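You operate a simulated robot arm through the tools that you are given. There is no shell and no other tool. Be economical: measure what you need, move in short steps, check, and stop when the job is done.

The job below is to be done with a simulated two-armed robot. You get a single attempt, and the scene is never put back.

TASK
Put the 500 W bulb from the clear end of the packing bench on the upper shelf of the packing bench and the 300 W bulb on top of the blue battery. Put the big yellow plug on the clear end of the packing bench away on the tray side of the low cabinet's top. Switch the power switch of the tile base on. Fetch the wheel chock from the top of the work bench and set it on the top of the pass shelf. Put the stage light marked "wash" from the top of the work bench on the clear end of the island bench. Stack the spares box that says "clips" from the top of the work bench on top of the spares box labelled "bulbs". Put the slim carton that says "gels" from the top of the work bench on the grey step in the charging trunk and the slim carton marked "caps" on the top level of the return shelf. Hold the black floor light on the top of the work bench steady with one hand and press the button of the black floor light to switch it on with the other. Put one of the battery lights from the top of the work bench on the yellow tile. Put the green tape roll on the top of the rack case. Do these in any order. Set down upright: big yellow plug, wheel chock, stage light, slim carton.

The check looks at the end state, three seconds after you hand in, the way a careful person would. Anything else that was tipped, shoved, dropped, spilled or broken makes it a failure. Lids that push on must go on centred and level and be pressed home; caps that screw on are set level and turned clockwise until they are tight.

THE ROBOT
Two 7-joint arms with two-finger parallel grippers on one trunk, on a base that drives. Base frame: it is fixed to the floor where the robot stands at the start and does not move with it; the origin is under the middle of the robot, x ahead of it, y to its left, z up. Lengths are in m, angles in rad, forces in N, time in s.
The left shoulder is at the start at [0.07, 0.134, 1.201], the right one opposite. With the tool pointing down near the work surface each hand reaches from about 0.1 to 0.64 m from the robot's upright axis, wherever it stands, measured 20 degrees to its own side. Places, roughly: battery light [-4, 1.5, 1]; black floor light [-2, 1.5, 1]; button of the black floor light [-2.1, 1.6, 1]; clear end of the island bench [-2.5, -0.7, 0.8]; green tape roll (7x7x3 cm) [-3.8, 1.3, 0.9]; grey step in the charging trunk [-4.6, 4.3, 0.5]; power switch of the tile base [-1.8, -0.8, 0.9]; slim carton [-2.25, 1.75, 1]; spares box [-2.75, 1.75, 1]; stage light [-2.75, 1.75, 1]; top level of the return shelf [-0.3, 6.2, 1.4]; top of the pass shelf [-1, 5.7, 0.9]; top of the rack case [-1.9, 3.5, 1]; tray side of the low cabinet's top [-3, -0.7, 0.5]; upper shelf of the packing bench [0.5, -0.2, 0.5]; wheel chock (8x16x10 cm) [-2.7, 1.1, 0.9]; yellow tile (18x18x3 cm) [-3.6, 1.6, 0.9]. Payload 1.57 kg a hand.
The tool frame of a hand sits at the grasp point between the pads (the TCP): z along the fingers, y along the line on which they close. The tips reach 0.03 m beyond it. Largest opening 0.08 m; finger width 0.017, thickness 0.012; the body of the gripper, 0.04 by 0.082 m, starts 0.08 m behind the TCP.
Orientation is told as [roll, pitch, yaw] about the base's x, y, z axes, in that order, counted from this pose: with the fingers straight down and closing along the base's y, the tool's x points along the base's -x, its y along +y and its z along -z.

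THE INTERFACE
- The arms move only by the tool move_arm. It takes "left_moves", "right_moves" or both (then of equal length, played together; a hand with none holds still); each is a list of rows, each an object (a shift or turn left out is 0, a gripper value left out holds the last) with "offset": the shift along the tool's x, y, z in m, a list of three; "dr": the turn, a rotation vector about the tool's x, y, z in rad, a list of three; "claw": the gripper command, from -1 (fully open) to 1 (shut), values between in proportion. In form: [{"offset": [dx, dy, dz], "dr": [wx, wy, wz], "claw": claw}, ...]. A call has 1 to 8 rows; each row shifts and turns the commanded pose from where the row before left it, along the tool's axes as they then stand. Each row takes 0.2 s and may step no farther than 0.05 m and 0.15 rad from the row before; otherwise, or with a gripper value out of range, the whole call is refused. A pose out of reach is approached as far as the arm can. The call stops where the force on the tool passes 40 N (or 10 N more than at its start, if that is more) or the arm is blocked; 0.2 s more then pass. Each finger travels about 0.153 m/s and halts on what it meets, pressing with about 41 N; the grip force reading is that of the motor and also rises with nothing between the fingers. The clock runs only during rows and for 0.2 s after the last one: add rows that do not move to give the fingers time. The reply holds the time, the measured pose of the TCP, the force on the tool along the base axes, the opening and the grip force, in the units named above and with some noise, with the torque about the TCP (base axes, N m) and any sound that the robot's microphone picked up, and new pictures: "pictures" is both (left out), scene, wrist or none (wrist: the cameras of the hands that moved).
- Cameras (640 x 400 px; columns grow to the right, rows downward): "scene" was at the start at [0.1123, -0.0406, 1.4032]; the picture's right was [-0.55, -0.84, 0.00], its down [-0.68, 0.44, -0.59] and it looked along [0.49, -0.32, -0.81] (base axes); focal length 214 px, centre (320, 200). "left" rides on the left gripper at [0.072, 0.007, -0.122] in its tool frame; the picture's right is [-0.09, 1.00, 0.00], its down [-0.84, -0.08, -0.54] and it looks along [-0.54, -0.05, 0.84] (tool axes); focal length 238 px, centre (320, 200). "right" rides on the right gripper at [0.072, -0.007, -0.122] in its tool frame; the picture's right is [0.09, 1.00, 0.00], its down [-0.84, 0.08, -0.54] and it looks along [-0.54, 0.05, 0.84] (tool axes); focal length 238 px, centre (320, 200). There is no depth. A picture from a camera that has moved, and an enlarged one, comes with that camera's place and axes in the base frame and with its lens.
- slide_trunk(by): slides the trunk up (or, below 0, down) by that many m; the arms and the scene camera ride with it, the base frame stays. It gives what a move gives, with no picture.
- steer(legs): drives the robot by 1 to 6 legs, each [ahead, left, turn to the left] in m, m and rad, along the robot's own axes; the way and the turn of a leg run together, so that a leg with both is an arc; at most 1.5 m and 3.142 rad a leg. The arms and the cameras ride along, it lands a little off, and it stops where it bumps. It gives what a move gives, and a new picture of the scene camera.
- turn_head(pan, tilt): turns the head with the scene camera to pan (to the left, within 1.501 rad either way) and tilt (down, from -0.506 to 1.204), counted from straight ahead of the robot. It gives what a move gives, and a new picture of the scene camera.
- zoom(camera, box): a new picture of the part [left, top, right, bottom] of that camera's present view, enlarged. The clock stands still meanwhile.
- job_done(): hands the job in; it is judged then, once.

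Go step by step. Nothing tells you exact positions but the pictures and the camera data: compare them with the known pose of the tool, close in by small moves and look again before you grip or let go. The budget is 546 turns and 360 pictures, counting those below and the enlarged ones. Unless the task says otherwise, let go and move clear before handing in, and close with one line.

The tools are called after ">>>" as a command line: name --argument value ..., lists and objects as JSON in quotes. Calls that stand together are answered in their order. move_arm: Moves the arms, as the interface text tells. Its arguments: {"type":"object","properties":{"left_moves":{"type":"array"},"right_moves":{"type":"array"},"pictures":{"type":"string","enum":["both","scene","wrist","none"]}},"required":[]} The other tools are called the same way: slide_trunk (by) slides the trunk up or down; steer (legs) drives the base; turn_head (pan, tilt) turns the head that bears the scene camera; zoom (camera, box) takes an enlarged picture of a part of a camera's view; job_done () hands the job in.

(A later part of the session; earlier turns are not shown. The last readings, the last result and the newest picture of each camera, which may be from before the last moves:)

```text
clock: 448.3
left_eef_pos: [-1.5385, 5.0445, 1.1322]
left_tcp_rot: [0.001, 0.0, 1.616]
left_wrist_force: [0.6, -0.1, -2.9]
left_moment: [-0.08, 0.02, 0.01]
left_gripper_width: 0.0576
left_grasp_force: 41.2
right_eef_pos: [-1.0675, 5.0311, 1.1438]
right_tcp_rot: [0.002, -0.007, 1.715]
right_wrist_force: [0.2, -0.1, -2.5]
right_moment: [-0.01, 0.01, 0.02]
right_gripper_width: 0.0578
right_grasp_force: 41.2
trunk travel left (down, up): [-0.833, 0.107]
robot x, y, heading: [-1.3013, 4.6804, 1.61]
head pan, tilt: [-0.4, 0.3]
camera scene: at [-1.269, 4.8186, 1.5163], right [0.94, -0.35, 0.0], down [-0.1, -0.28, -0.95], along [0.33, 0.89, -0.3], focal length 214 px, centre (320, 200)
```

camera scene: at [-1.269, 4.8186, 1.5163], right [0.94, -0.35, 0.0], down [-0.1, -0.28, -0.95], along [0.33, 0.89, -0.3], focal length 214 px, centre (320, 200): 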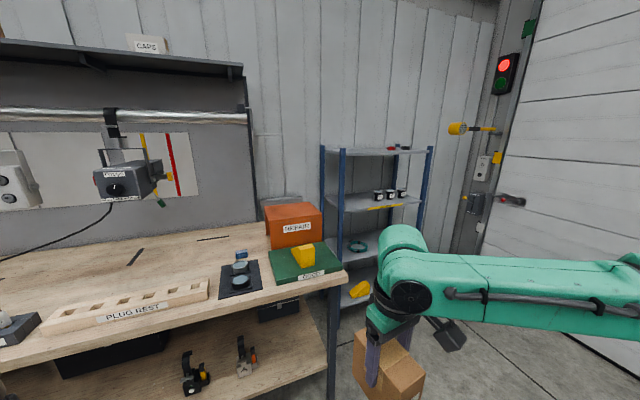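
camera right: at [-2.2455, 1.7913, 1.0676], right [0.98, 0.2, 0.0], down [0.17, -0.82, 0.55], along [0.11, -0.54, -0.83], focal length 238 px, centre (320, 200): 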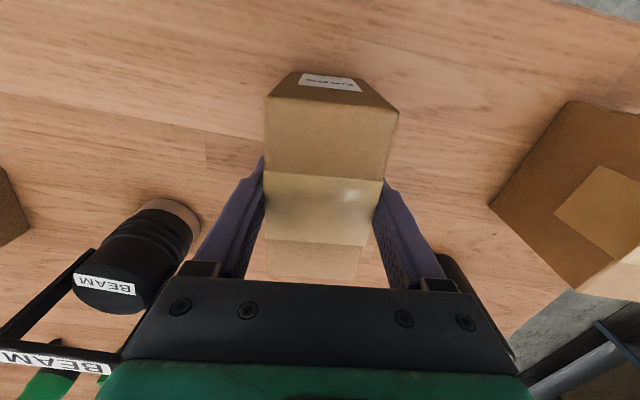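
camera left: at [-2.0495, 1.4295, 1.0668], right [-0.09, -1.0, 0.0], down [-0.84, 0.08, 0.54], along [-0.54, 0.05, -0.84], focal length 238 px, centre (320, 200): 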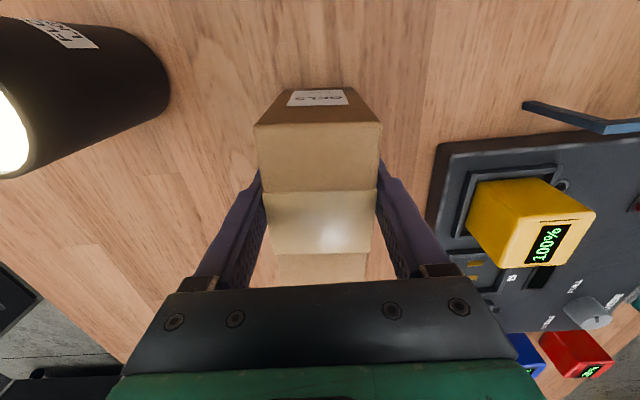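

Return shelf: top front edge about y=6.01, x from -0.68 to 0.02, z≈1.38. Raise trunk and right hand; pull the left hand in.

>>> slide_trunk --by 0.105

>>> move_arm --left_moves '[{"offset": [0.04, 0, 0]}, {"offset": [0.04, 0, 0]}, {"offset": [0.04, 0, 0]}, {"offset": [0.0, 0, 0]}, {"offset": [0.0, 0, 0]}, {"offset": [0.0, 0, 0]}]' --right_moves '[{"offset": [0, 0, -0.045], "dr": [0, 0, 0.1]}, {"offset": [0, 0, -0.045]}, {"offset": [0, 0, -0.045]}, {"offset": [0, 0, -0.045]}, {"offset": [0, 0, -0.045]}, {"offset": [0, 0, -0.045]}]' --pictures "none"

>>> steer --legs '[[0, -0.88, -0.04], [0.75, 0, 0]]'

>>> turn_head --pan -0.2 --tilt 0.35

```text
clock: 449.7
left_eef_pos: [-1.5374, 5.0452, 1.2375]
left_tcp_rot: [0.001, 0.001, 1.616]
left_wrist_force: [1.0, 0.0, -3.0]
left_moment: [-0.04, -0.02, 0.0]
left_gripper_width: 0.0578
left_grasp_force: 40.2
right_eef_pos: [-1.068, 5.0315, 1.2502]
right_tcp_rot: [0.002, -0.008, 1.714]
right_wrist_force: [0.0, -0.7, -2.9]
right_moment: [0.0, 0.02, 0.01]
right_gripper_width: 0.0577
right_grasp_force: 41.2
trunk travel left (down, up): [-0.938, 0.002]
robot x, y, heading: [-1.2984, 4.6806, 1.614]
head pan, tilt: [-0.4, 0.3]
```

```text
clock: 451.1
left_eef_pos: [-1.5387, 5.0062, 1.2348]
left_tcp_rot: [-0.002, 0.002, 1.617]
left_wrist_force: [0.0, -0.4, -2.6]
left_moment: [-0.08, 0.01, 0.01]
left_gripper_width: 0.0577
left_grasp_force: 40.8
left hand out of reach, approached as far as the arm can: row 2, 3
right_eef_pos: [-1.0667, 5.0295, 1.5199]
right_tcp_rot: [0.003, -0.008, 1.615]
right_wrist_force: [-0.6, 0.7, -2.7]
right_moment: [-0.01, 0.0, 0.01]
right_gripper_width: 0.0578
right_grasp_force: 40.2
trunk travel left (down, up): [-0.938, 0.002]
robot x, y, heading: [-1.3033, 4.6835, 1.608]
head pan, tilt: [-0.4, 0.3]
```

```text
clock: 459.4
left_eef_pos: [-0.6254, 5.778, 1.2346]
left_tcp_rot: [-0.001, -0.002, 1.555]
left_wrist_force: [-0.6, -0.6, -2.9]
left_moment: [0.01, -0.03, 0.03]
left_gripper_width: 0.0576
left_grasp_force: 41.1
right_eef_pos: [-0.1538, 5.7722, 1.52]
right_tcp_rot: [0.001, -0.01, 1.553]
right_wrist_force: [-1.1, -0.3, -3.0]
right_moment: [0.03, 0.03, -0.02]
right_gripper_width: 0.0577
right_grasp_force: 41.2
trunk travel left (down, up): [-0.938, 0.002]
robot x, y, heading: [-0.4061, 5.4433, 1.554]
head pan, tilt: [-0.4, 0.3]
camera scene: at [-0.37, 5.5751, 1.6216], right [0.91, -0.41, 0.0], down [-0.12, -0.27, -0.96], along [0.39, 0.87, -0.29], focal length 214 px, centre (320, 200)
```

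scene: 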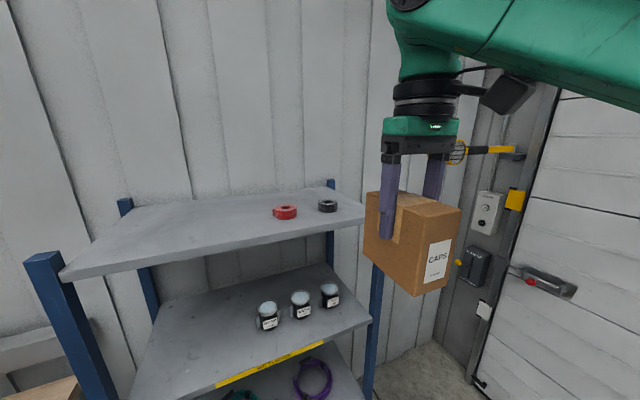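

```text
clock: 460.1
left_eef_pos: [-0.6264, 5.7798, 1.2358]
left_tcp_rot: [0.0, -0.002, 1.555]
left_wrist_force: [0.2, 0.0, -3.1]
left_moment: [-0.03, 0.0, 0.0]
left_gripper_width: 0.0578
left_grasp_force: 41.5
right_eef_pos: [-0.1545, 5.7735, 1.5197]
right_tcp_rot: [0.004, -0.009, 1.554]
right_wrist_force: [0.1, 0.1, -2.9]
right_moment: [-0.02, 0.0, 0.02]
right_gripper_width: 0.0577
right_grasp_force: 40.6
trunk travel left (down, up): [-0.938, 0.002]
robot x, y, heading: [-0.4089, 5.4447, 1.554]
head pan, tilt: [-0.201, 0.351]
camera scene: at [-0.3877, 5.5823, 1.6167], right [0.98, -0.22, 0.0], down [-0.08, -0.34, -0.94], along [0.21, 0.92, -0.34], focal length 214 px, centre (320, 200)
```

scene: 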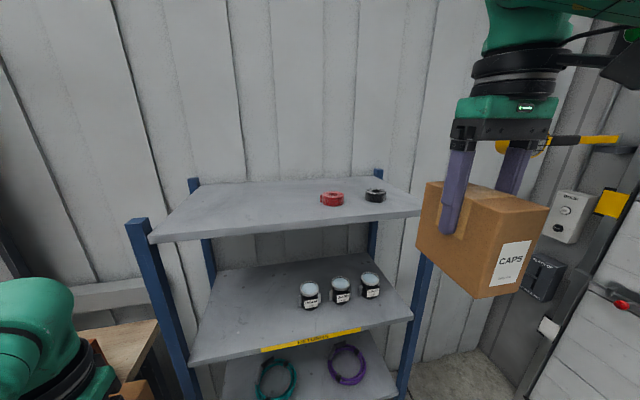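

>>> steer --legs '[[0.155, 0, 0], [0, 0, 0.25]]'

>>> zoom --camera "right" --box '[0, 0, 640, 400]'

```text
clock: 462.4
left_eef_pos: [-0.6968, 5.8727, 1.2361]
left_tcp_rot: [-0.003, 0.001, 1.802]
left_wrist_force: [0.5, 0.6, -2.9]
left_moment: [-0.05, -0.04, -0.01]
left_gripper_width: 0.0576
left_grasp_force: 40.5
right_eef_pos: [-0.2385, 5.9831, 1.5191]
right_tcp_rot: [0.003, -0.008, 1.799]
right_wrist_force: [0.4, 0.4, -3.5]
right_moment: [0.0, 0.0, -0.02]
right_gripper_width: 0.058
right_grasp_force: 41.1
trunk travel left (down, up): [-0.938, 0.002]
robot x, y, heading: [-0.4062, 5.594, 1.799]
head pan, tilt: [-0.201, 0.351]
camera scene: at [-0.4179, 5.7403, 1.6166], right [1.0, 0.03, 0.0], down [0.01, -0.34, -0.94], along [-0.02, 0.94, -0.34], focal length 214 px, centre (320, 200)
```

scene: 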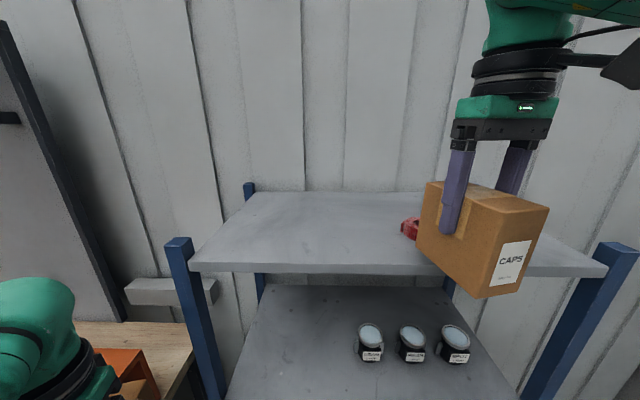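

```text
1.00 times, centred on (320, 200) of right
camera zoom: at [-0.2149, 5.9137, 1.6406], right [-0.95, -0.32, 0.0], down [-0.26, 0.79, 0.55], along [-0.18, 0.52, -0.84], focal length 238 px, centre (320, 200)
```

zoom: 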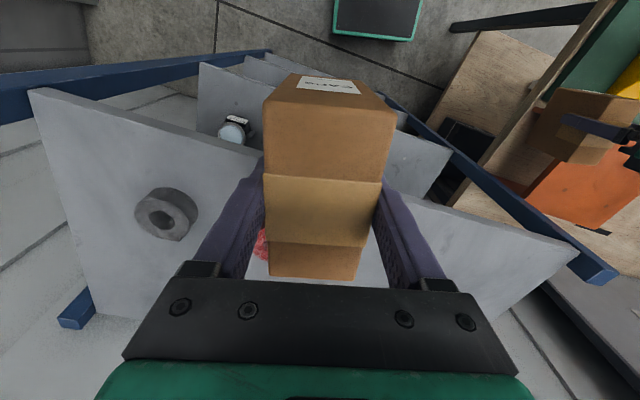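

>>> move_arm --right_moves '[{"offset": [-0.04, 0.016, 0]}, {"offset": [-0.04, 0.016, 0]}, {"offset": [-0.04, 0.016, 0]}, {"offset": [-0.04, 0.016, 0]}, {"offset": [-0.04, 0.014, 0]}]' --pictures "both"

```text
clock: 463.2
left_eef_pos: [-0.6981, 5.8681, 1.2353]
left_tcp_rot: [-0.003, -0.001, 1.801]
left_wrist_force: [0.3, -0.4, -2.7]
left_moment: [-0.03, 0.0, 0.03]
left_gripper_width: 0.0577
left_grasp_force: 40.7
right_eef_pos: [-0.301, 6.0669, 1.4855]
right_tcp_rot: [0.002, -0.024, 1.796]
right_wrist_force: [0.1, -1.5, 5.8]
right_moment: [-0.76, -0.08, -0.01]
right_gripper_width: 0.0579
right_grasp_force: 40.5
right hand out of reach, approached as far as the arm can: row 1, 2, 3, 4
trunk travel left (down, up): [-0.938, 0.002]
robot x, y, heading: [-0.4108, 5.5948, 1.799]
head pan, tilt: [-0.201, 0.351]
stopped in row 4 (right hand): the force on the tool passed its limit (the readings are from after the stop); the commanded pose is now the measured one
camera scene: at [-0.4186, 5.7342, 1.617], right [1.0, 0.03, 0.0], down [0.01, -0.34, -0.94], along [-0.02, 0.94, -0.34], focal length 214 px, centre (320, 200)
camera right: at [-0.2763, 5.9954, 1.6053], right [-0.95, -0.31, 0.0], down [-0.26, 0.79, 0.56], along [-0.18, 0.53, -0.83], focal length 238 px, centre (320, 200)
```

scene: 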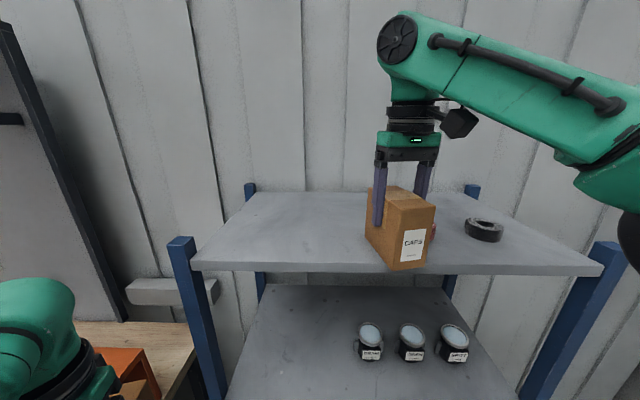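
right: 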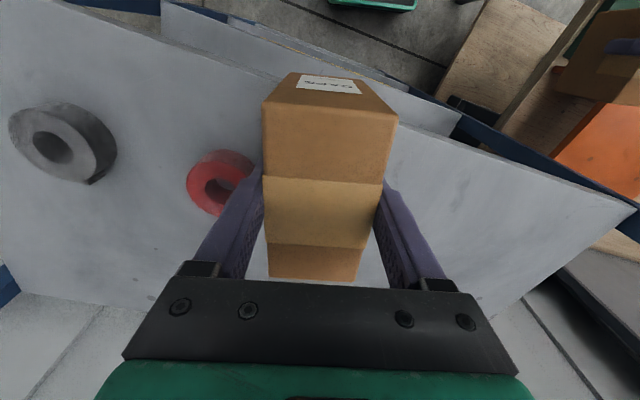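

>>> move_arm --left_moves '[{"offset": [0.0, 0.04, 0]}, {"offset": [0, 0.04, 0]}, {"offset": [0, 0.03, 0]}]' --right_moves '[{"offset": [0.02, 0, -0.02]}, {"offset": [0.015, 0, -0.02]}, {"offset": [0, 0.0, 0]}]' --pictures "none"

>>> steer --legs '[[0.13, -0.01, 0]]'

```text
clock: 464.0
left_eef_pos: [-0.8046, 5.8477, 1.2335]
left_tcp_rot: [-0.003, 0.0, 1.8]
left_wrist_force: [-0.6, 0.7, -2.1]
left_moment: [-0.02, -0.03, 0.01]
left_gripper_width: 0.0573
left_grasp_force: 40.3
right_eef_pos: [-0.2872, 6.0289, 1.508]
right_tcp_rot: [0.004, -0.024, 1.795]
right_wrist_force: [0.0, -0.2, -3.4]
right_moment: [-0.03, -0.03, 0.02]
right_gripper_width: 0.0576
right_grasp_force: 40.8
right hand out of reach, approached as far as the arm can: row 1, 2
trunk travel left (down, up): [-0.938, 0.002]
robot x, y, heading: [-0.4051, 5.595, 1.795]
head pan, tilt: [-0.201, 0.351]
```

```text
clock: 465.3
left_eef_pos: [-0.8223, 5.9693, 1.2358]
left_tcp_rot: [-0.003, -0.006, 1.801]
left_wrist_force: [-0.8, -1.1, -2.2]
left_moment: [-0.01, 0.01, 0.02]
left_gripper_width: 0.0576
left_grasp_force: 41.2
right_eef_pos: [-0.3057, 6.1496, 1.5103]
right_tcp_rot: [0.001, -0.029, 1.799]
right_wrist_force: [0.5, 0.0, -3.1]
right_moment: [0.01, -0.02, -0.01]
right_gripper_width: 0.0576
right_grasp_force: 40.4
trunk travel left (down, up): [-0.938, 0.002]
robot x, y, heading: [-0.4246, 5.7246, 1.795]
head pan, tilt: [-0.201, 0.351]
camera scene: at [-0.4379, 5.8587, 1.6175], right [1.0, 0.03, 0.0], down [0.01, -0.34, -0.94], along [-0.02, 0.94, -0.34], focal length 214 px, centre (320, 200)
```

scene: 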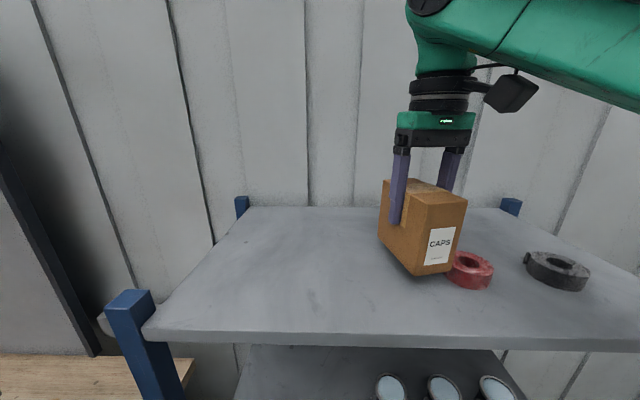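

>>> move_arm --right_moves '[{"offset": [0, 0.04, 0], "dr": [0, 0.028, 0]}, {"offset": [0, 0.025, 0]}, {"offset": [0, 0, 0.015]}]' --pictures "both"

```text
clock: 466.1
left_eef_pos: [-0.8244, 5.9707, 1.2337]
left_tcp_rot: [-0.004, -0.003, 1.801]
left_wrist_force: [0.5, 0.3, -2.8]
left_moment: [-0.06, -0.03, 0.0]
left_gripper_width: 0.0576
left_grasp_force: 41.1
right_eef_pos: [-0.3651, 6.1299, 1.4831]
right_tcp_rot: [0.004, -0.018, 1.795]
right_wrist_force: [-1.4, -4.8, 15.2]
right_moment: [-1.23, -0.63, -0.26]
right_gripper_width: 0.0577
right_grasp_force: 41.5
right hand out of reach, approached as far as the arm can: row 1, 2
trunk travel left (down, up): [-0.938, 0.002]
robot x, y, heading: [-0.4272, 5.7236, 1.796]
head pan, tilt: [-0.201, 0.351]
stopped in row 3 (right hand): the force on the tool passed its limit (the readings are from after the stop); the commanded pose is now the measured one
camera scene: at [-0.4404, 5.8619, 1.6174], right [1.0, 0.03, 0.0], down [0.01, -0.34, -0.94], along [-0.02, 0.94, -0.34], focal length 214 px, centre (320, 200)
camera right: at [-0.3407, 6.0594, 1.6046], right [-0.95, -0.31, 0.0], down [-0.26, 0.79, 0.56], along [-0.18, 0.53, -0.83], focal length 238 px, centre (320, 200)
```

scene: 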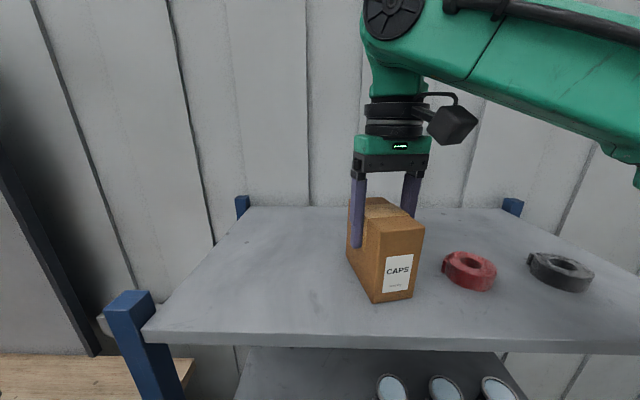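
right: 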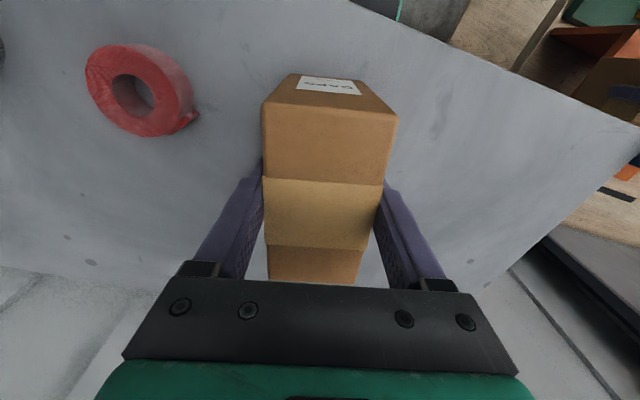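

Carton is down on the shelf; release and rise.

>>> move_arm --right_moves '[{"claw": 0.2}, {"claw": -0.4}, {"claw": -1}, {}, {"offset": [0, 0, -0.03]}, {"offset": [0.01, 0, -0.03]}, {"offset": [0.03, 0, -0.03]}, {"offset": [0.045, 0, 0]}]' --pictures "both"

```text
clock: 467.9
left_eef_pos: [-0.8229, 5.9706, 1.2331]
left_tcp_rot: [0.002, -0.003, 1.8]
left_wrist_force: [0.1, -0.2, -2.7]
left_moment: [0.0, 0.01, -0.03]
left_gripper_width: 0.0578
left_grasp_force: 40.9
right_eef_pos: [-0.3264, 6.0333, 1.5202]
right_tcp_rot: [0.005, -0.017, 1.794]
right_wrist_force: [-0.2, -0.5, -0.5]
right_moment: [0.03, -0.05, 0.0]
right_gripper_width: 0.0802
right_grasp_force: 0.0
right hand out of reach, approached as far as the arm can: row 5, 6, 7
trunk travel left (down, up): [-0.938, 0.002]
robot x, y, heading: [-0.4243, 5.7262, 1.795]
head pan, tilt: [-0.201, 0.351]
camera scene: at [-0.438, 5.8617, 1.6172], right [1.0, 0.03, 0.0], down [0.01, -0.34, -0.94], along [-0.03, 0.94, -0.34], focal length 214 px, centre (320, 200)
camera right: at [-0.3027, 5.9632, 1.6413], right [-0.95, -0.31, 0.0], down [-0.26, 0.79, 0.56], along [-0.18, 0.53, -0.83], focal length 238 px, centre (320, 200)
```

scene: 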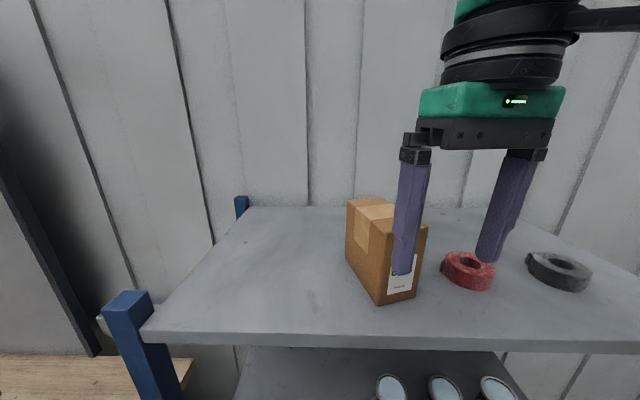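
right: 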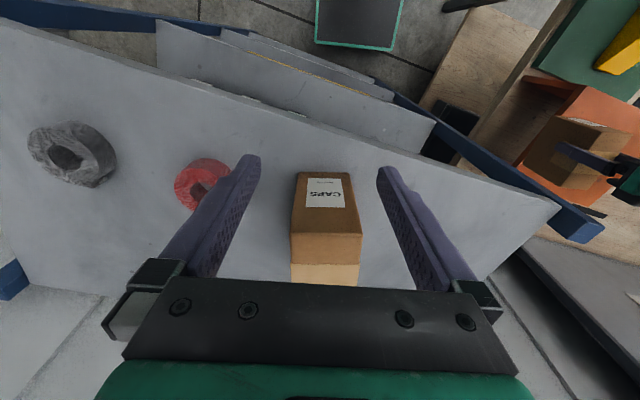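

CAPS placed. Back off and drive west along the aisle toward the charging trunk with GELS.

>>> steer --legs '[[-0.9, 0, 0], [0, 0, 1.34]]'

>>> slide_trunk --by -0.1

>>> move_arm --right_moves '[{"offset": [0, 0, 0.045]}, {"offset": [0, 0, 0.045]}, {"offset": [0, 0, 0.045]}, {"offset": [0, 0, 0.045]}, {"offset": [0, 0, 0.045]}, {"offset": [0, 0, 0.045]}]' --pictures "scene"

```text
clock: 476.0
left_eef_pos: [-0.5711, 4.525, 1.2335]
left_tcp_rot: [-0.001, 0.0, 3.12]
left_wrist_force: [0.5, -1.4, -2.6]
left_moment: [0.0, 0.0, 0.03]
left_gripper_width: 0.0576
left_grasp_force: 40.6
right_eef_pos: [-0.5113, 5.0202, 1.5197]
right_tcp_rot: [0.007, -0.014, 3.117]
right_wrist_force: [0.0, -0.8, -0.1]
right_moment: [-0.04, -0.01, -0.02]
right_gripper_width: 0.0802
right_grasp_force: 0.0
trunk travel left (down, up): [-0.938, 0.002]
robot x, y, heading: [-0.2305, 4.8489, 3.118]
head pan, tilt: [-0.201, 0.351]
camera scene: at [-0.3722, 4.8698, 1.6167], right [0.22, 0.97, 0.0], down [0.34, -0.08, -0.94], along [-0.92, 0.21, -0.34], focal length 214 px, centre (320, 200)
```

scene: 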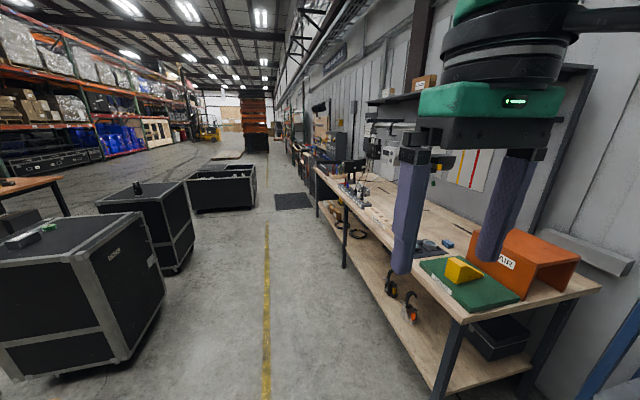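

```text
clock: 477.3
left_eef_pos: [-0.5714, 4.5235, 1.133]
left_tcp_rot: [-0.003, 0.0, 3.121]
left_wrist_force: [0.3, -0.1, -2.9]
left_moment: [0.05, -0.02, -0.02]
left_gripper_width: 0.0575
left_grasp_force: 41.1
right_eef_pos: [-0.5114, 5.0205, 1.4197]
right_tcp_rot: [0.008, -0.014, 3.117]
right_wrist_force: [-0.2, -0.9, -0.3]
right_moment: [-0.01, 0.01, -0.04]
right_gripper_width: 0.08
right_grasp_force: 0.1
trunk travel left (down, up): [-0.838, 0.102]
robot x, y, heading: [-0.2327, 4.8486, 3.119]
head pan, tilt: [-0.201, 0.351]
```

```text
clock: 478.7
left_eef_pos: [-0.5708, 4.5222, 1.1329]
left_tcp_rot: [-0.003, -0.001, 3.12]
left_wrist_force: [-0.1, 0.0, -3.2]
left_moment: [0.03, -0.03, 0.0]
left_gripper_width: 0.0579
left_grasp_force: 41.1
right_eef_pos: [-0.5172, 5.017, 1.1728]
right_tcp_rot: [0.004, -0.014, 3.118]
right_wrist_force: [0.1, -0.2, 0.5]
right_moment: [0.07, 0.01, 0.01]
right_gripper_width: 0.0801
right_grasp_force: 0.0
right hand out of reach, approached as far as the arm can: row 6
trunk travel left (down, up): [-0.838, 0.102]
robot x, y, heading: [-0.2303, 4.8444, 3.12]
head pan, tilt: [-0.201, 0.351]
camera scene: at [-0.3707, 4.865, 1.5169], right [0.22, 0.97, 0.0], down [0.33, -0.07, -0.94], along [-0.92, 0.21, -0.34], focal length 214 px, centre (320, 200)
```

scene: 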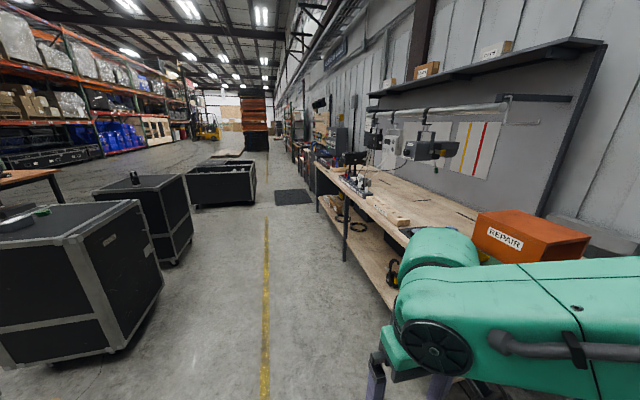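

>>> steer --legs '[[1.5, 0.1, 0.02], [1.2, 0.05, 0]]'

>>> turn_head --pan 0.3 --tilt 0.5

```text
refused: leg 1 is longer than a leg can be; nothing moved
```

```text
clock: 479.6
left_eef_pos: [-0.5713, 4.5255, 1.1344]
left_tcp_rot: [-0.002, -0.001, 3.12]
left_wrist_force: [-0.9, -0.4, -3.5]
left_moment: [-0.01, -0.04, 0.01]
left_gripper_width: 0.0575
left_grasp_force: 41.1
right_eef_pos: [-0.5179, 5.0203, 1.1726]
right_tcp_rot: [0.008, -0.015, 3.117]
right_wrist_force: [-0.2, -0.2, 0.3]
right_moment: [-0.02, 0.02, 0.03]
right_gripper_width: 0.0802
right_grasp_force: 0.1
trunk travel left (down, up): [-0.838, 0.102]
robot x, y, heading: [-0.2324, 4.8474, 3.115]
head pan, tilt: [0.3, 0.499]
camera scene: at [-0.369, 4.8249, 1.5031], right [-0.27, 0.96, 0.0], down [0.46, 0.13, -0.88], along [-0.84, -0.24, -0.48], focal length 214 px, centre (320, 200)
```

scene: 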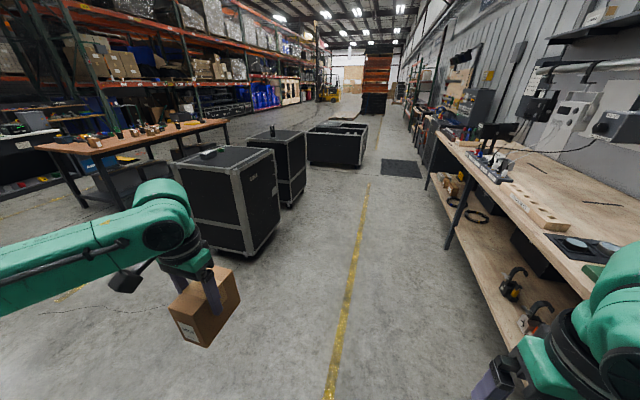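

>>> steer --legs '[[1.48, 0.1, 0.02], [1.3, 0.05, 0]]'

```text
clock: 493.2
left_eef_pos: [-3.3551, 4.3564, 1.1337]
left_tcp_rot: [0.0, 0.0, -3.121]
left_wrist_force: [0.2, -0.9, -2.7]
left_moment: [0.02, -0.04, 0.03]
left_gripper_width: 0.0575
left_grasp_force: 40.6
right_eef_pos: [-3.3225, 4.8525, 1.1726]
right_tcp_rot: [0.006, -0.015, -3.126]
right_wrist_force: [-0.7, 0.4, -0.2]
right_moment: [-0.01, -0.02, 0.01]
right_gripper_width: 0.0799
right_grasp_force: 0.3
trunk travel left (down, up): [-0.838, 0.102]
robot x, y, heading: [-3.0292, 4.6905, -3.126]
head pan, tilt: [0.3, 0.499]
camera scene: at [-3.1639, 4.6634, 1.5031], right [-0.31, 0.95, 0.0], down [0.45, 0.15, -0.88], along [-0.83, -0.27, -0.48], focal length 214 px, centre (320, 200)
```

scene: 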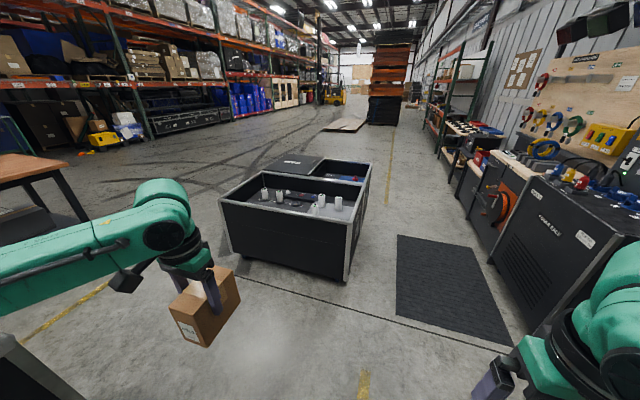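

>>> zoom --camera "scene" --box '[200, 140, 400, 290]'

```text
2.67 times, centred on (300, 215) of scene
camera zoom: at [-3.1639, 4.6634, 1.5031], right [-0.31, 0.95, 0.0], down [0.45, 0.15, -0.88], along [-0.83, -0.27, -0.48], focal length 572 px, centre (373, 160)
```

zoom: 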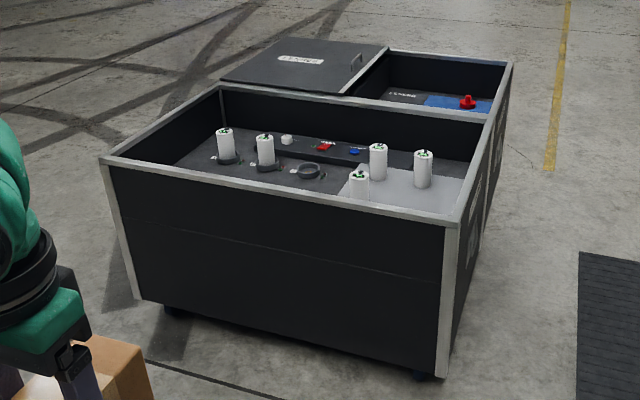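

The grey step is in the trunk's near-right corner (z≈0.5), free spot at about (-4.58,4.34). Drive to the trunk's east side.

>>> steer --legs '[[0.98, 0.13, -0.015]]'

>>> turn_head --pan 0.3 --tilt 0.85

>>> zoom --camera "left" --box '[0, 0, 640, 400]'

```text
clock: 498.3
left_eef_pos: [-4.3244, 4.2056, 1.1336]
left_tcp_rot: [-0.002, 0.001, -3.115]
left_wrist_force: [0.6, 0.1, -2.3]
left_moment: [-0.01, -0.02, 0.02]
left_gripper_width: 0.0576
left_grasp_force: 40.5
right_eef_pos: [-4.2942, 4.7028, 1.1733]
right_tcp_rot: [0.007, -0.014, -3.121]
right_wrist_force: [0.3, 0.8, -0.5]
right_moment: [-0.03, 0.0, 0.01]
right_gripper_width: 0.0802
right_grasp_force: 0.0
trunk travel left (down, up): [-0.838, 0.102]
robot x, y, heading: [-4.003, 4.5469, -3.121]
head pan, tilt: [0.3, 0.499]
camera scene: at [-4.1348, 4.5139, 1.5031], right [-0.32, 0.95, 0.0], down [0.45, 0.15, -0.88], along [-0.83, -0.28, -0.48], focal length 214 px, centre (320, 200)
```

scene: 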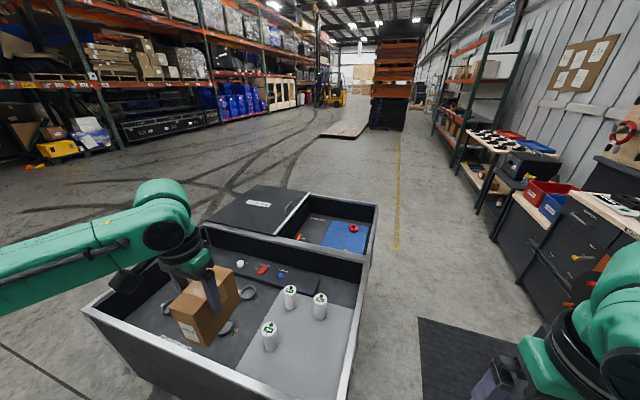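

```text
clock: 499.1
left_eef_pos: [-4.3251, 4.2052, 1.1334]
left_tcp_rot: [-0.002, 0.002, -3.115]
left_wrist_force: [0.1, 0.5, -2.3]
left_moment: [-0.01, -0.1, 0.03]
left_gripper_width: 0.0578
left_grasp_force: 40.7
right_eef_pos: [-4.2949, 4.7036, 1.1729]
right_tcp_rot: [0.006, -0.013, -3.119]
right_wrist_force: [-0.6, 1.0, -0.2]
right_moment: [-0.01, 0.0, -0.01]
right_gripper_width: 0.0801
right_grasp_force: 0.0
trunk travel left (down, up): [-0.838, 0.102]
robot x, y, heading: [-3.9992, 4.5469, -3.118]
head pan, tilt: [0.3, 0.85]
camera scene: at [-4.1239, 4.5177, 1.4731], right [-0.32, 0.95, 0.0], down [0.71, 0.24, -0.66], along [-0.63, -0.21, -0.75], focal length 214 px, centre (320, 200)
```

scene: 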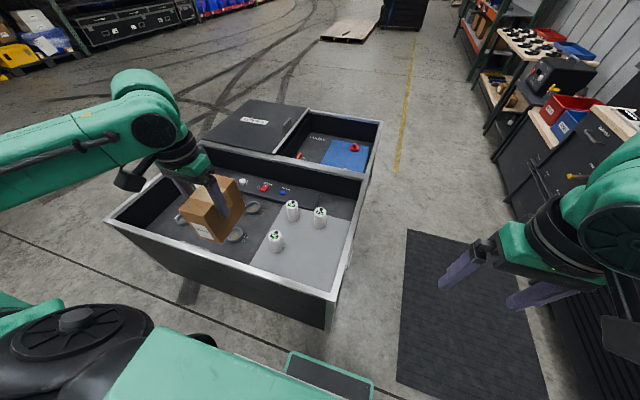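

```text
1.00 times, centred on (320, 200) of left
camera zoom: at [-4.2522, 4.1999, 1.2541], right [-0.07, -1.0, 0.0], down [-0.84, 0.06, 0.54], along [-0.54, 0.04, -0.84], focal length 238 px, centre (320, 200)
```

zoom: 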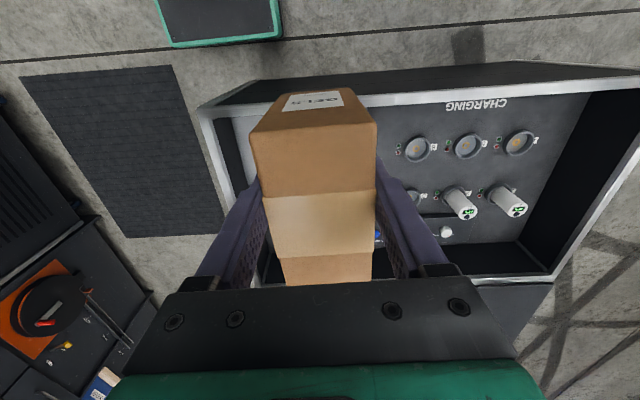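

>>> move_arm --left_moves '[{"offset": [-0.04, -0.02, 0]}, {"offset": [-0.04, -0.02, 0]}, {"offset": [-0.04, -0.02, 0]}, {"offset": [-0.04, -0.02, 0]}, {"offset": [-0.04, -0.02, 0]}, {"offset": [-0.025, -0.012, 0]}]' --pictures "none"

>>> slide_trunk --by -0.4

>>> zoom --camera "left" --box '[0, 0, 640, 400]'

>>> zoom --camera "scene" --box '[0, 0, 640, 400]'

```text
clock: 500.6
left_eef_pos: [-4.5539, 4.3145, 1.1334]
left_tcp_rot: [0.003, 0.002, -3.117]
left_wrist_force: [0.1, -0.7, -2.9]
left_moment: [-0.02, -0.01, 0.02]
left_gripper_width: 0.0575
left_grasp_force: 41.5
right_eef_pos: [-4.2946, 4.7029, 1.1721]
right_tcp_rot: [0.007, -0.011, -3.122]
right_wrist_force: [-0.7, -1.0, -0.5]
right_moment: [-0.04, 0.04, 0.01]
right_gripper_width: 0.08
right_grasp_force: 0.1
trunk travel left (down, up): [-0.838, 0.102]
robot x, y, heading: [-3.999, 4.5458, -3.114]
head pan, tilt: [0.3, 0.85]
```

```text
clock: 504.4
left_eef_pos: [-4.5523, 4.3149, 0.7313]
left_tcp_rot: [-0.002, 0.0, -3.116]
left_wrist_force: [0.0, 0.4, -3.0]
left_moment: [0.01, -0.08, 0.04]
left_gripper_width: 0.0576
left_grasp_force: 41.2
right_eef_pos: [-4.2938, 4.7018, 0.7726]
right_tcp_rot: [0.008, -0.012, -3.12]
right_wrist_force: [0.2, 0.2, -0.2]
right_moment: [-0.03, 0.02, 0.0]
right_gripper_width: 0.0799
right_grasp_force: 0.0
trunk travel left (down, up): [-0.438, 0.502]
robot x, y, heading: [-3.9969, 4.546, -3.122]
head pan, tilt: [0.3, 0.85]
```

```text
1.00 times, centred on (320, 200) of left
camera zoom: at [-4.4793, 4.3077, 0.8539], right [-0.07, -1.0, 0.0], down [-0.84, 0.06, 0.54], along [-0.54, 0.04, -0.84], focal length 238 px, centre (320, 200)
```

zoom: 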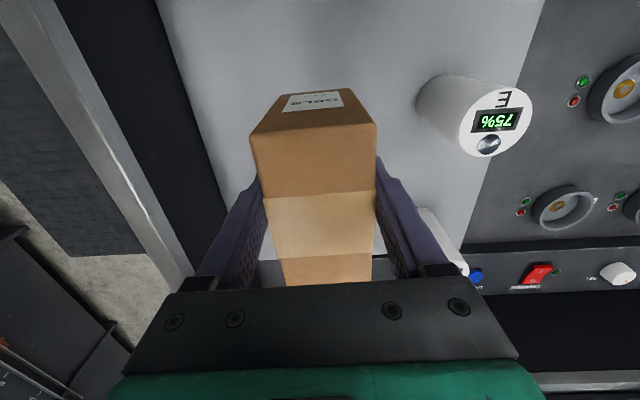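

```text
1.00 times, centred on (320, 200) of scene
camera zoom: at [-4.1236, 4.518, 1.0731], right [-0.32, 0.95, 0.0], down [0.71, 0.24, -0.66], along [-0.63, -0.21, -0.75], focal length 214 px, centre (320, 200)
```

zoom: 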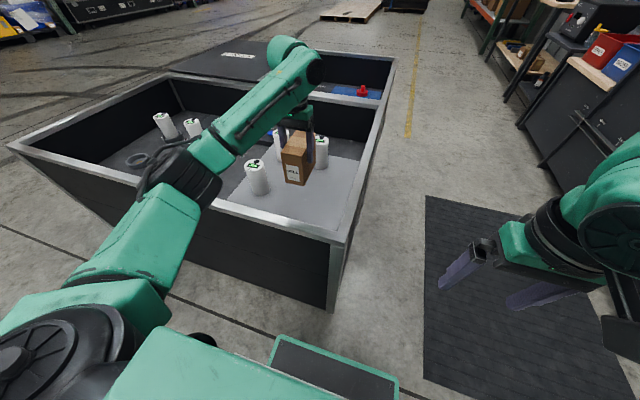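

>>> move_arm --left_moves '[{"offset": [0, 0, 0.045]}, {"offset": [0, 0, 0.045]}, {"offset": [0, 0, 0.04]}]' --pictures "both"

```text
clock: 505.2
left_eef_pos: [-4.5521, 4.313, 0.6176]
left_tcp_rot: [-0.001, -0.03, -3.117]
left_wrist_force: [15.0, 4.1, 23.9]
left_moment: [-0.23, -0.27, -0.06]
left_gripper_width: 0.0575
left_grasp_force: 41.0
right_eef_pos: [-4.2902, 4.7039, 0.7752]
right_tcp_rot: [0.008, -0.017, -3.121]
right_wrist_force: [0.2, 0.3, -0.2]
right_moment: [0.03, 0.0, 0.0]
right_gripper_width: 0.08
right_grasp_force: 0.1
trunk travel left (down, up): [-0.438, 0.502]
robot x, y, heading: [-4.0007, 4.5426, -3.118]
head pan, tilt: [0.3, 0.85]
stopped in row 3 (left hand): the force on the tool passed its limit (the readings are from after the stop); the commanded pose is now the measured one
camera scene: at [-4.1186, 4.5195, 1.0742], right [-0.32, 0.95, 0.0], down [0.71, 0.24, -0.66], along [-0.63, -0.21, -0.75], focal length 214 px, centre (320, 200)
camera left: at [-4.476, 4.3089, 0.7377], right [-0.07, -1.0, 0.0], down [-0.82, 0.06, 0.57], along [-0.57, 0.04, -0.82], focal length 238 px, centre (320, 200)
```

scene: 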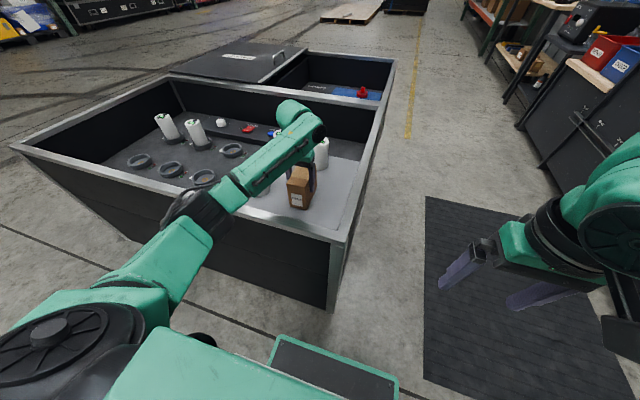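
left: 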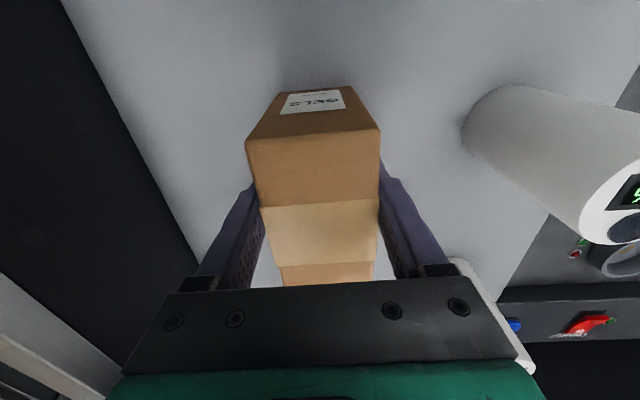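

>>> move_arm --left_moves '[{"offset": [0, 0, -0.004], "dr": [0, 0.03, 0]}]' --pictures "none"

```text
clock: 505.6
left_eef_pos: [-4.5544, 4.3146, 0.6202]
left_tcp_rot: [-0.002, -0.001, -3.116]
left_wrist_force: [-1.7, 3.2, 18.3]
left_moment: [-0.1, 1.46, -0.04]
left_gripper_width: 0.0574
left_grasp_force: 40.6
right_eef_pos: [-4.2923, 4.7054, 0.7741]
right_tcp_rot: [0.009, -0.015, -3.122]
right_wrist_force: [-0.2, -0.6, 0.1]
right_moment: [0.04, 0.03, -0.05]
right_gripper_width: 0.0801
right_grasp_force: 0.1
trunk travel left (down, up): [-0.438, 0.502]
robot x, y, heading: [-4.003, 4.5422, -3.121]
head pan, tilt: [0.3, 0.85]
```

>>> move_arm --left_moves '[{"dr": [0, -0.025, 0]}, {"claw": 0.2}, {"claw": -0.4}, {"claw": -1}, {}, {"offset": [0, 0, -0.04]}, {"offset": [0, 0, -0.045]}, {"offset": [0, 0, -0.045]}]' --pictures "wrist"

```text
clock: 507.4
left_eef_pos: [-4.5506, 4.3133, 0.7463]
left_tcp_rot: [-0.001, -0.017, -3.112]
left_wrist_force: [-0.4, -0.8, 0.2]
left_moment: [0.0, 0.01, 0.02]
left_gripper_width: 0.0801
left_grasp_force: 0.1
right_eef_pos: [-4.2945, 4.7026, 0.772]
right_tcp_rot: [0.006, -0.015, -3.121]
right_wrist_force: [-0.3, 0.7, -0.3]
right_moment: [-0.04, -0.01, -0.04]
right_gripper_width: 0.0799
right_grasp_force: 0.0
trunk travel left (down, up): [-0.438, 0.502]
robot x, y, heading: [-3.9975, 4.5439, -3.122]
head pan, tilt: [0.3, 0.85]
camera left: at [-4.4751, 4.3075, 0.8661], right [-0.07, -1.0, 0.0], down [-0.83, 0.05, 0.56], along [-0.55, 0.04, -0.83], focal length 238 px, centre (320, 200)
```

left: 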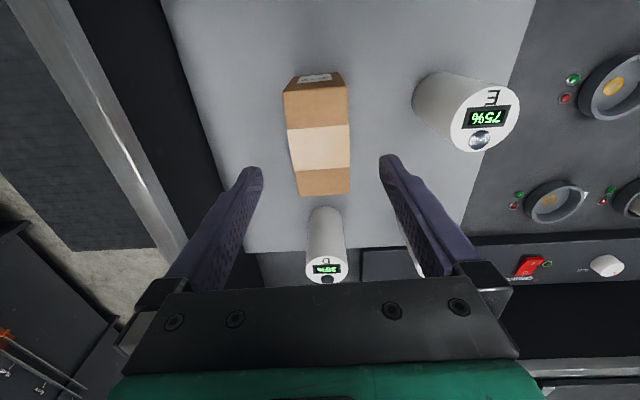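

GELS stands on the grey step. Raise, retract and drive to the bench's far side near the yellow tile.

>>> slide_trunk --by 0.4

>>> move_arm --left_moves '[{"offset": [0.045, 0.01, 0], "dr": [0, 0.017, 0]}, {"offset": [0.045, 0.01, 0]}, {"offset": [0.045, 0.01, 0]}, {"offset": [0.045, 0.0, 0]}]' --pictures "none"

>>> steer --legs '[[-0.42, 0, 0], [0, 0, 1.55], [1.3, 0, 0], [0.65, 0, 0]]'

>>> turn_head --pan 0.0 --tilt 0.75

```text
clock: 511.2
left_eef_pos: [-4.5498, 4.3122, 1.1456]
left_tcp_rot: [0.0, -0.018, -3.113]
left_wrist_force: [-0.4, 0.2, -0.9]
left_moment: [0.0, -0.01, -0.04]
left_gripper_width: 0.0801
left_grasp_force: 0.1
right_eef_pos: [-4.2941, 4.7028, 1.1714]
right_tcp_rot: [0.007, -0.014, -3.122]
right_wrist_force: [0.1, 0.6, -0.4]
right_moment: [0.02, 0.0, 0.03]
right_gripper_width: 0.0799
right_grasp_force: 0.0
trunk travel left (down, up): [-0.838, 0.102]
robot x, y, heading: [-3.9955, 4.5409, -3.118]
head pan, tilt: [0.3, 0.85]
```

```text
clock: 512.2
left_eef_pos: [-4.3662, 4.2873, 1.1435]
left_tcp_rot: [0.0, -0.001, -3.113]
left_wrist_force: [0.7, 0.1, 0.2]
left_moment: [-0.02, 0.02, -0.05]
left_gripper_width: 0.08
left_grasp_force: 0.1
right_eef_pos: [-4.2925, 4.7022, 1.1726]
right_tcp_rot: [0.006, -0.016, -3.119]
right_wrist_force: [-1.1, 0.0, -0.9]
right_moment: [0.0, 0.03, 0.05]
right_gripper_width: 0.08
right_grasp_force: 0.0
trunk travel left (down, up): [-0.838, 0.102]
robot x, y, heading: [-4.0012, 4.5473, -3.12]
head pan, tilt: [0.3, 0.85]
```

```text
clock: 527.8
left_eef_pos: [-3.4066, 2.2367, 1.1435]
left_tcp_rot: [-0.001, -0.002, -1.594]
left_wrist_force: [0.1, -0.1, -0.4]
left_moment: [0.0, 0.01, 0.0]
left_gripper_width: 0.08
left_grasp_force: 0.1
right_eef_pos: [-3.8174, 2.3327, 1.1727]
right_tcp_rot: [0.006, -0.014, -1.599]
right_wrist_force: [0.6, 0.3, -0.2]
right_moment: [-0.02, -0.03, 0.01]
right_gripper_width: 0.0798
right_grasp_force: 0.1
trunk travel left (down, up): [-0.838, 0.102]
robot x, y, heading: [-3.6459, 2.6173, -1.598]
head pan, tilt: [0.3, 0.85]
camera scene: at [-3.6244, 2.493, 1.4732], right [-0.96, -0.27, 0.0], down [-0.2, 0.72, -0.66], along [0.18, -0.64, -0.75], focal length 214 px, centre (320, 200)
```

scene: 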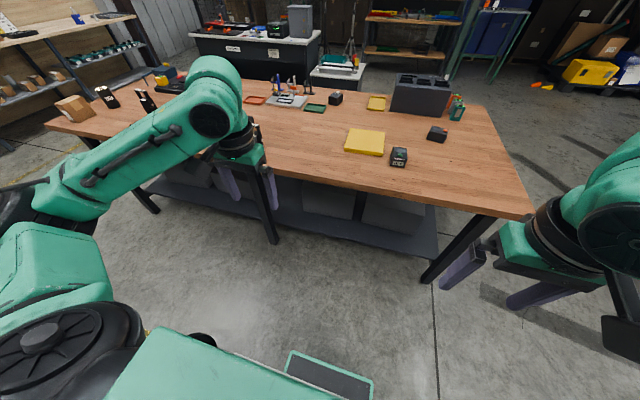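

```text
clock: 528.6
left_eef_pos: [-3.4071, 2.2357, 1.1413]
left_tcp_rot: [0.0, 0.001, -1.593]
left_wrist_force: [-0.6, -0.4, 0.0]
left_moment: [0.0, 0.0, 0.0]
left_gripper_width: 0.0803
left_grasp_force: 0.0
right_eef_pos: [-3.8182, 2.3314, 1.1721]
right_tcp_rot: [0.007, -0.013, -1.597]
right_wrist_force: [0.1, -0.5, -0.8]
right_moment: [0.02, -0.02, 0.0]
right_gripper_width: 0.0799
right_grasp_force: 0.0
trunk travel left (down, up): [-0.838, 0.102]
robot x, y, heading: [-3.6451, 2.6163, -1.599]
head pan, tilt: [0.0, 0.75]
camera scene: at [-3.6477, 2.4836, 1.4811], right [-1.0, 0.03, 0.0], down [0.02, 0.68, -0.73], along [-0.02, -0.73, -0.68], focal length 214 px, centre (320, 200)
```

scene: 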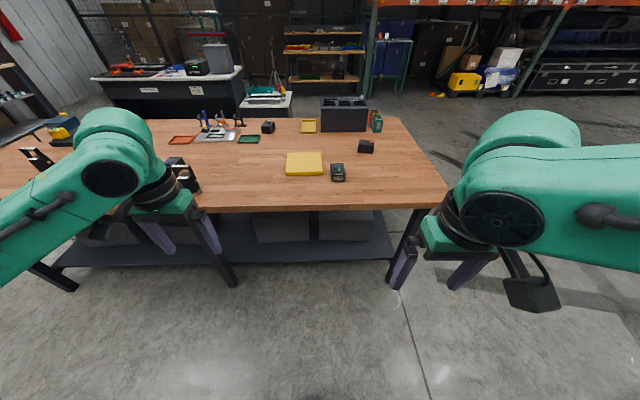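

>>> steer --legs '[[0.49, 0.23, 0.028]]'

>>> move_arm --right_moves '[{"offset": [-0.03, -0.03, 0], "dr": [0, 0.014, 0]}, {"offset": [-0.03, -0.04, 0]}, {"offset": [0, -0.04, 0]}, {"offset": [0, -0.03, 0]}]' --pictures "both"

```text
clock: 531.8
left_eef_pos: [-3.1775, 1.7415, 1.1439]
left_tcp_rot: [0.002, -0.002, -1.567]
left_wrist_force: [0.7, 0.7, 0.6]
left_moment: [-0.02, 0.0, 0.01]
left_gripper_width: 0.0801
left_grasp_force: 0.1
right_eef_pos: [-3.5895, 1.8269, 1.1731]
right_tcp_rot: [0.008, -0.014, -1.574]
right_wrist_force: [0.1, 0.6, -0.7]
right_moment: [-0.01, 0.03, 0.02]
right_gripper_width: 0.0802
right_grasp_force: 0.1
trunk travel left (down, up): [-0.838, 0.102]
robot x, y, heading: [-3.4229, 2.1217, -1.573]
head pan, tilt: [0.0, 0.75]
camera scene: at [-3.4244, 1.9843, 1.4813], right [-1.0, 0.0, 0.0], down [0.0, 0.68, -0.73], along [0.0, -0.73, -0.68], focal length 214 px, centre (320, 200)
```

scene: 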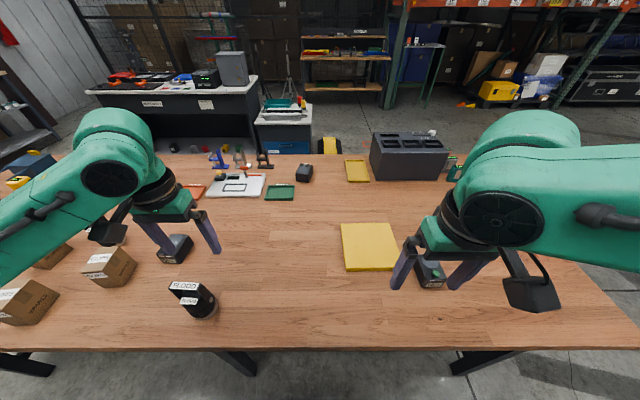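

```text
clock: 532.8
left_eef_pos: [-3.1786, 1.7417, 1.1427]
left_tcp_rot: [0.003, -0.001, -1.566]
left_wrist_force: [0.7, -0.7, 0.1]
left_moment: [0.02, 0.0, -0.04]
left_gripper_width: 0.08
left_grasp_force: 0.0
right_eef_pos: [-3.7303, 1.7678, 1.1725]
right_tcp_rot: [0.008, -0.001, -1.574]
right_wrist_force: [-0.5, 0.1, 0.1]
right_moment: [0.03, 0.0, -0.01]
right_gripper_width: 0.08
right_grasp_force: 0.0
trunk travel left (down, up): [-0.838, 0.102]
robot x, y, heading: [-3.4233, 2.1184, -1.571]
head pan, tilt: [0.0, 0.75]
camera scene: at [-3.4255, 1.9834, 1.4812], right [-1.0, 0.0, 0.0], down [0.0, 0.68, -0.73], along [0.0, -0.73, -0.68], focal length 214 px, centre (320, 200)
camera right: at [-3.739, 1.8391, 1.2955], right [1.0, 0.09, 0.01], down [0.07, -0.84, 0.54], along [0.05, -0.54, -0.84], focal length 238 px, centre (320, 200)
```

scene: 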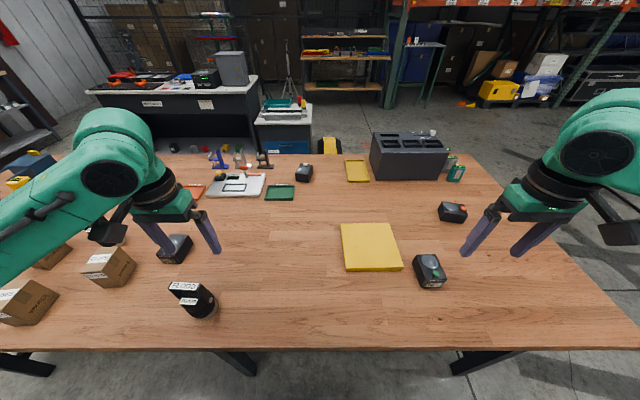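
right: 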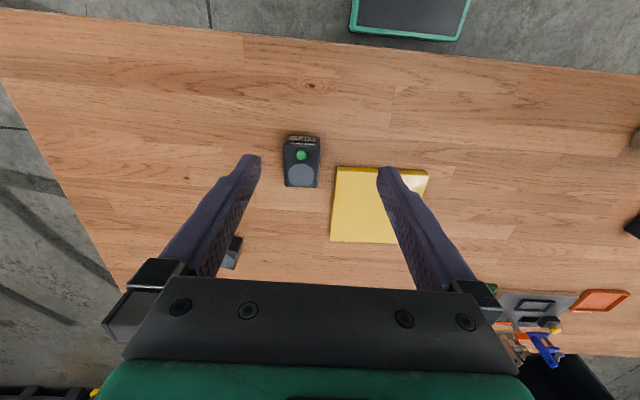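

Battery light (green button) at (-3.753,1.671), ~6 cm wide. Go down and grip its sides.

>>> move_arm --right_moves '[{"offset": [-0.045, -0.012, 0]}, {"offset": [-0.045, -0.011, 0]}, {"offset": [-0.007, 0, 0.045]}, {"offset": [0, 0, 0.05]}, {"offset": [0, 0, 0.05]}, {"offset": [0, 0, 0.045]}]' --pictures "wrist"

```text
clock: 534.2
left_eef_pos: [-3.177, 1.7401, 1.1436]
left_tcp_rot: [-0.001, -0.001, -1.566]
left_wrist_force: [-0.5, 0.0, 0.0]
left_moment: [-0.01, -0.01, 0.0]
left_gripper_width: 0.08
left_grasp_force: 0.1
right_eef_pos: [-3.7499, 1.6686, 0.9813]
right_tcp_rot: [0.006, 0.0, -1.572]
right_wrist_force: [-0.1, -0.5, 0.1]
right_moment: [0.01, 0.0, -0.03]
right_gripper_width: 0.0799
right_grasp_force: 0.1
trunk travel left (down, up): [-0.838, 0.102]
robot x, y, heading: [-3.4251, 2.1147, -1.575]
head pan, tilt: [0.0, 0.75]
camera right: at [-3.7583, 1.7412, 1.1047], right [1.0, 0.09, 0.01], down [0.07, -0.84, 0.54], along [0.05, -0.54, -0.84], focal length 238 px, centre (320, 200)
```

right: 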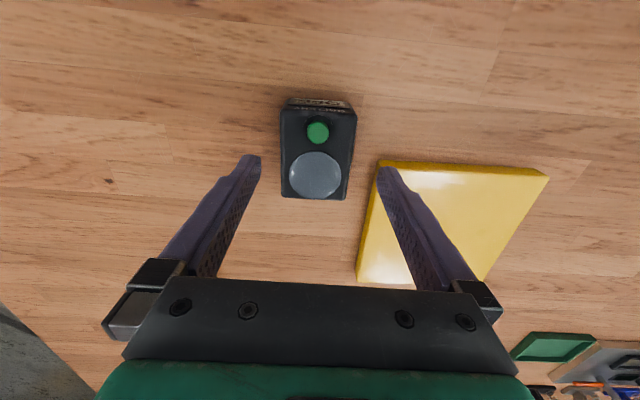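

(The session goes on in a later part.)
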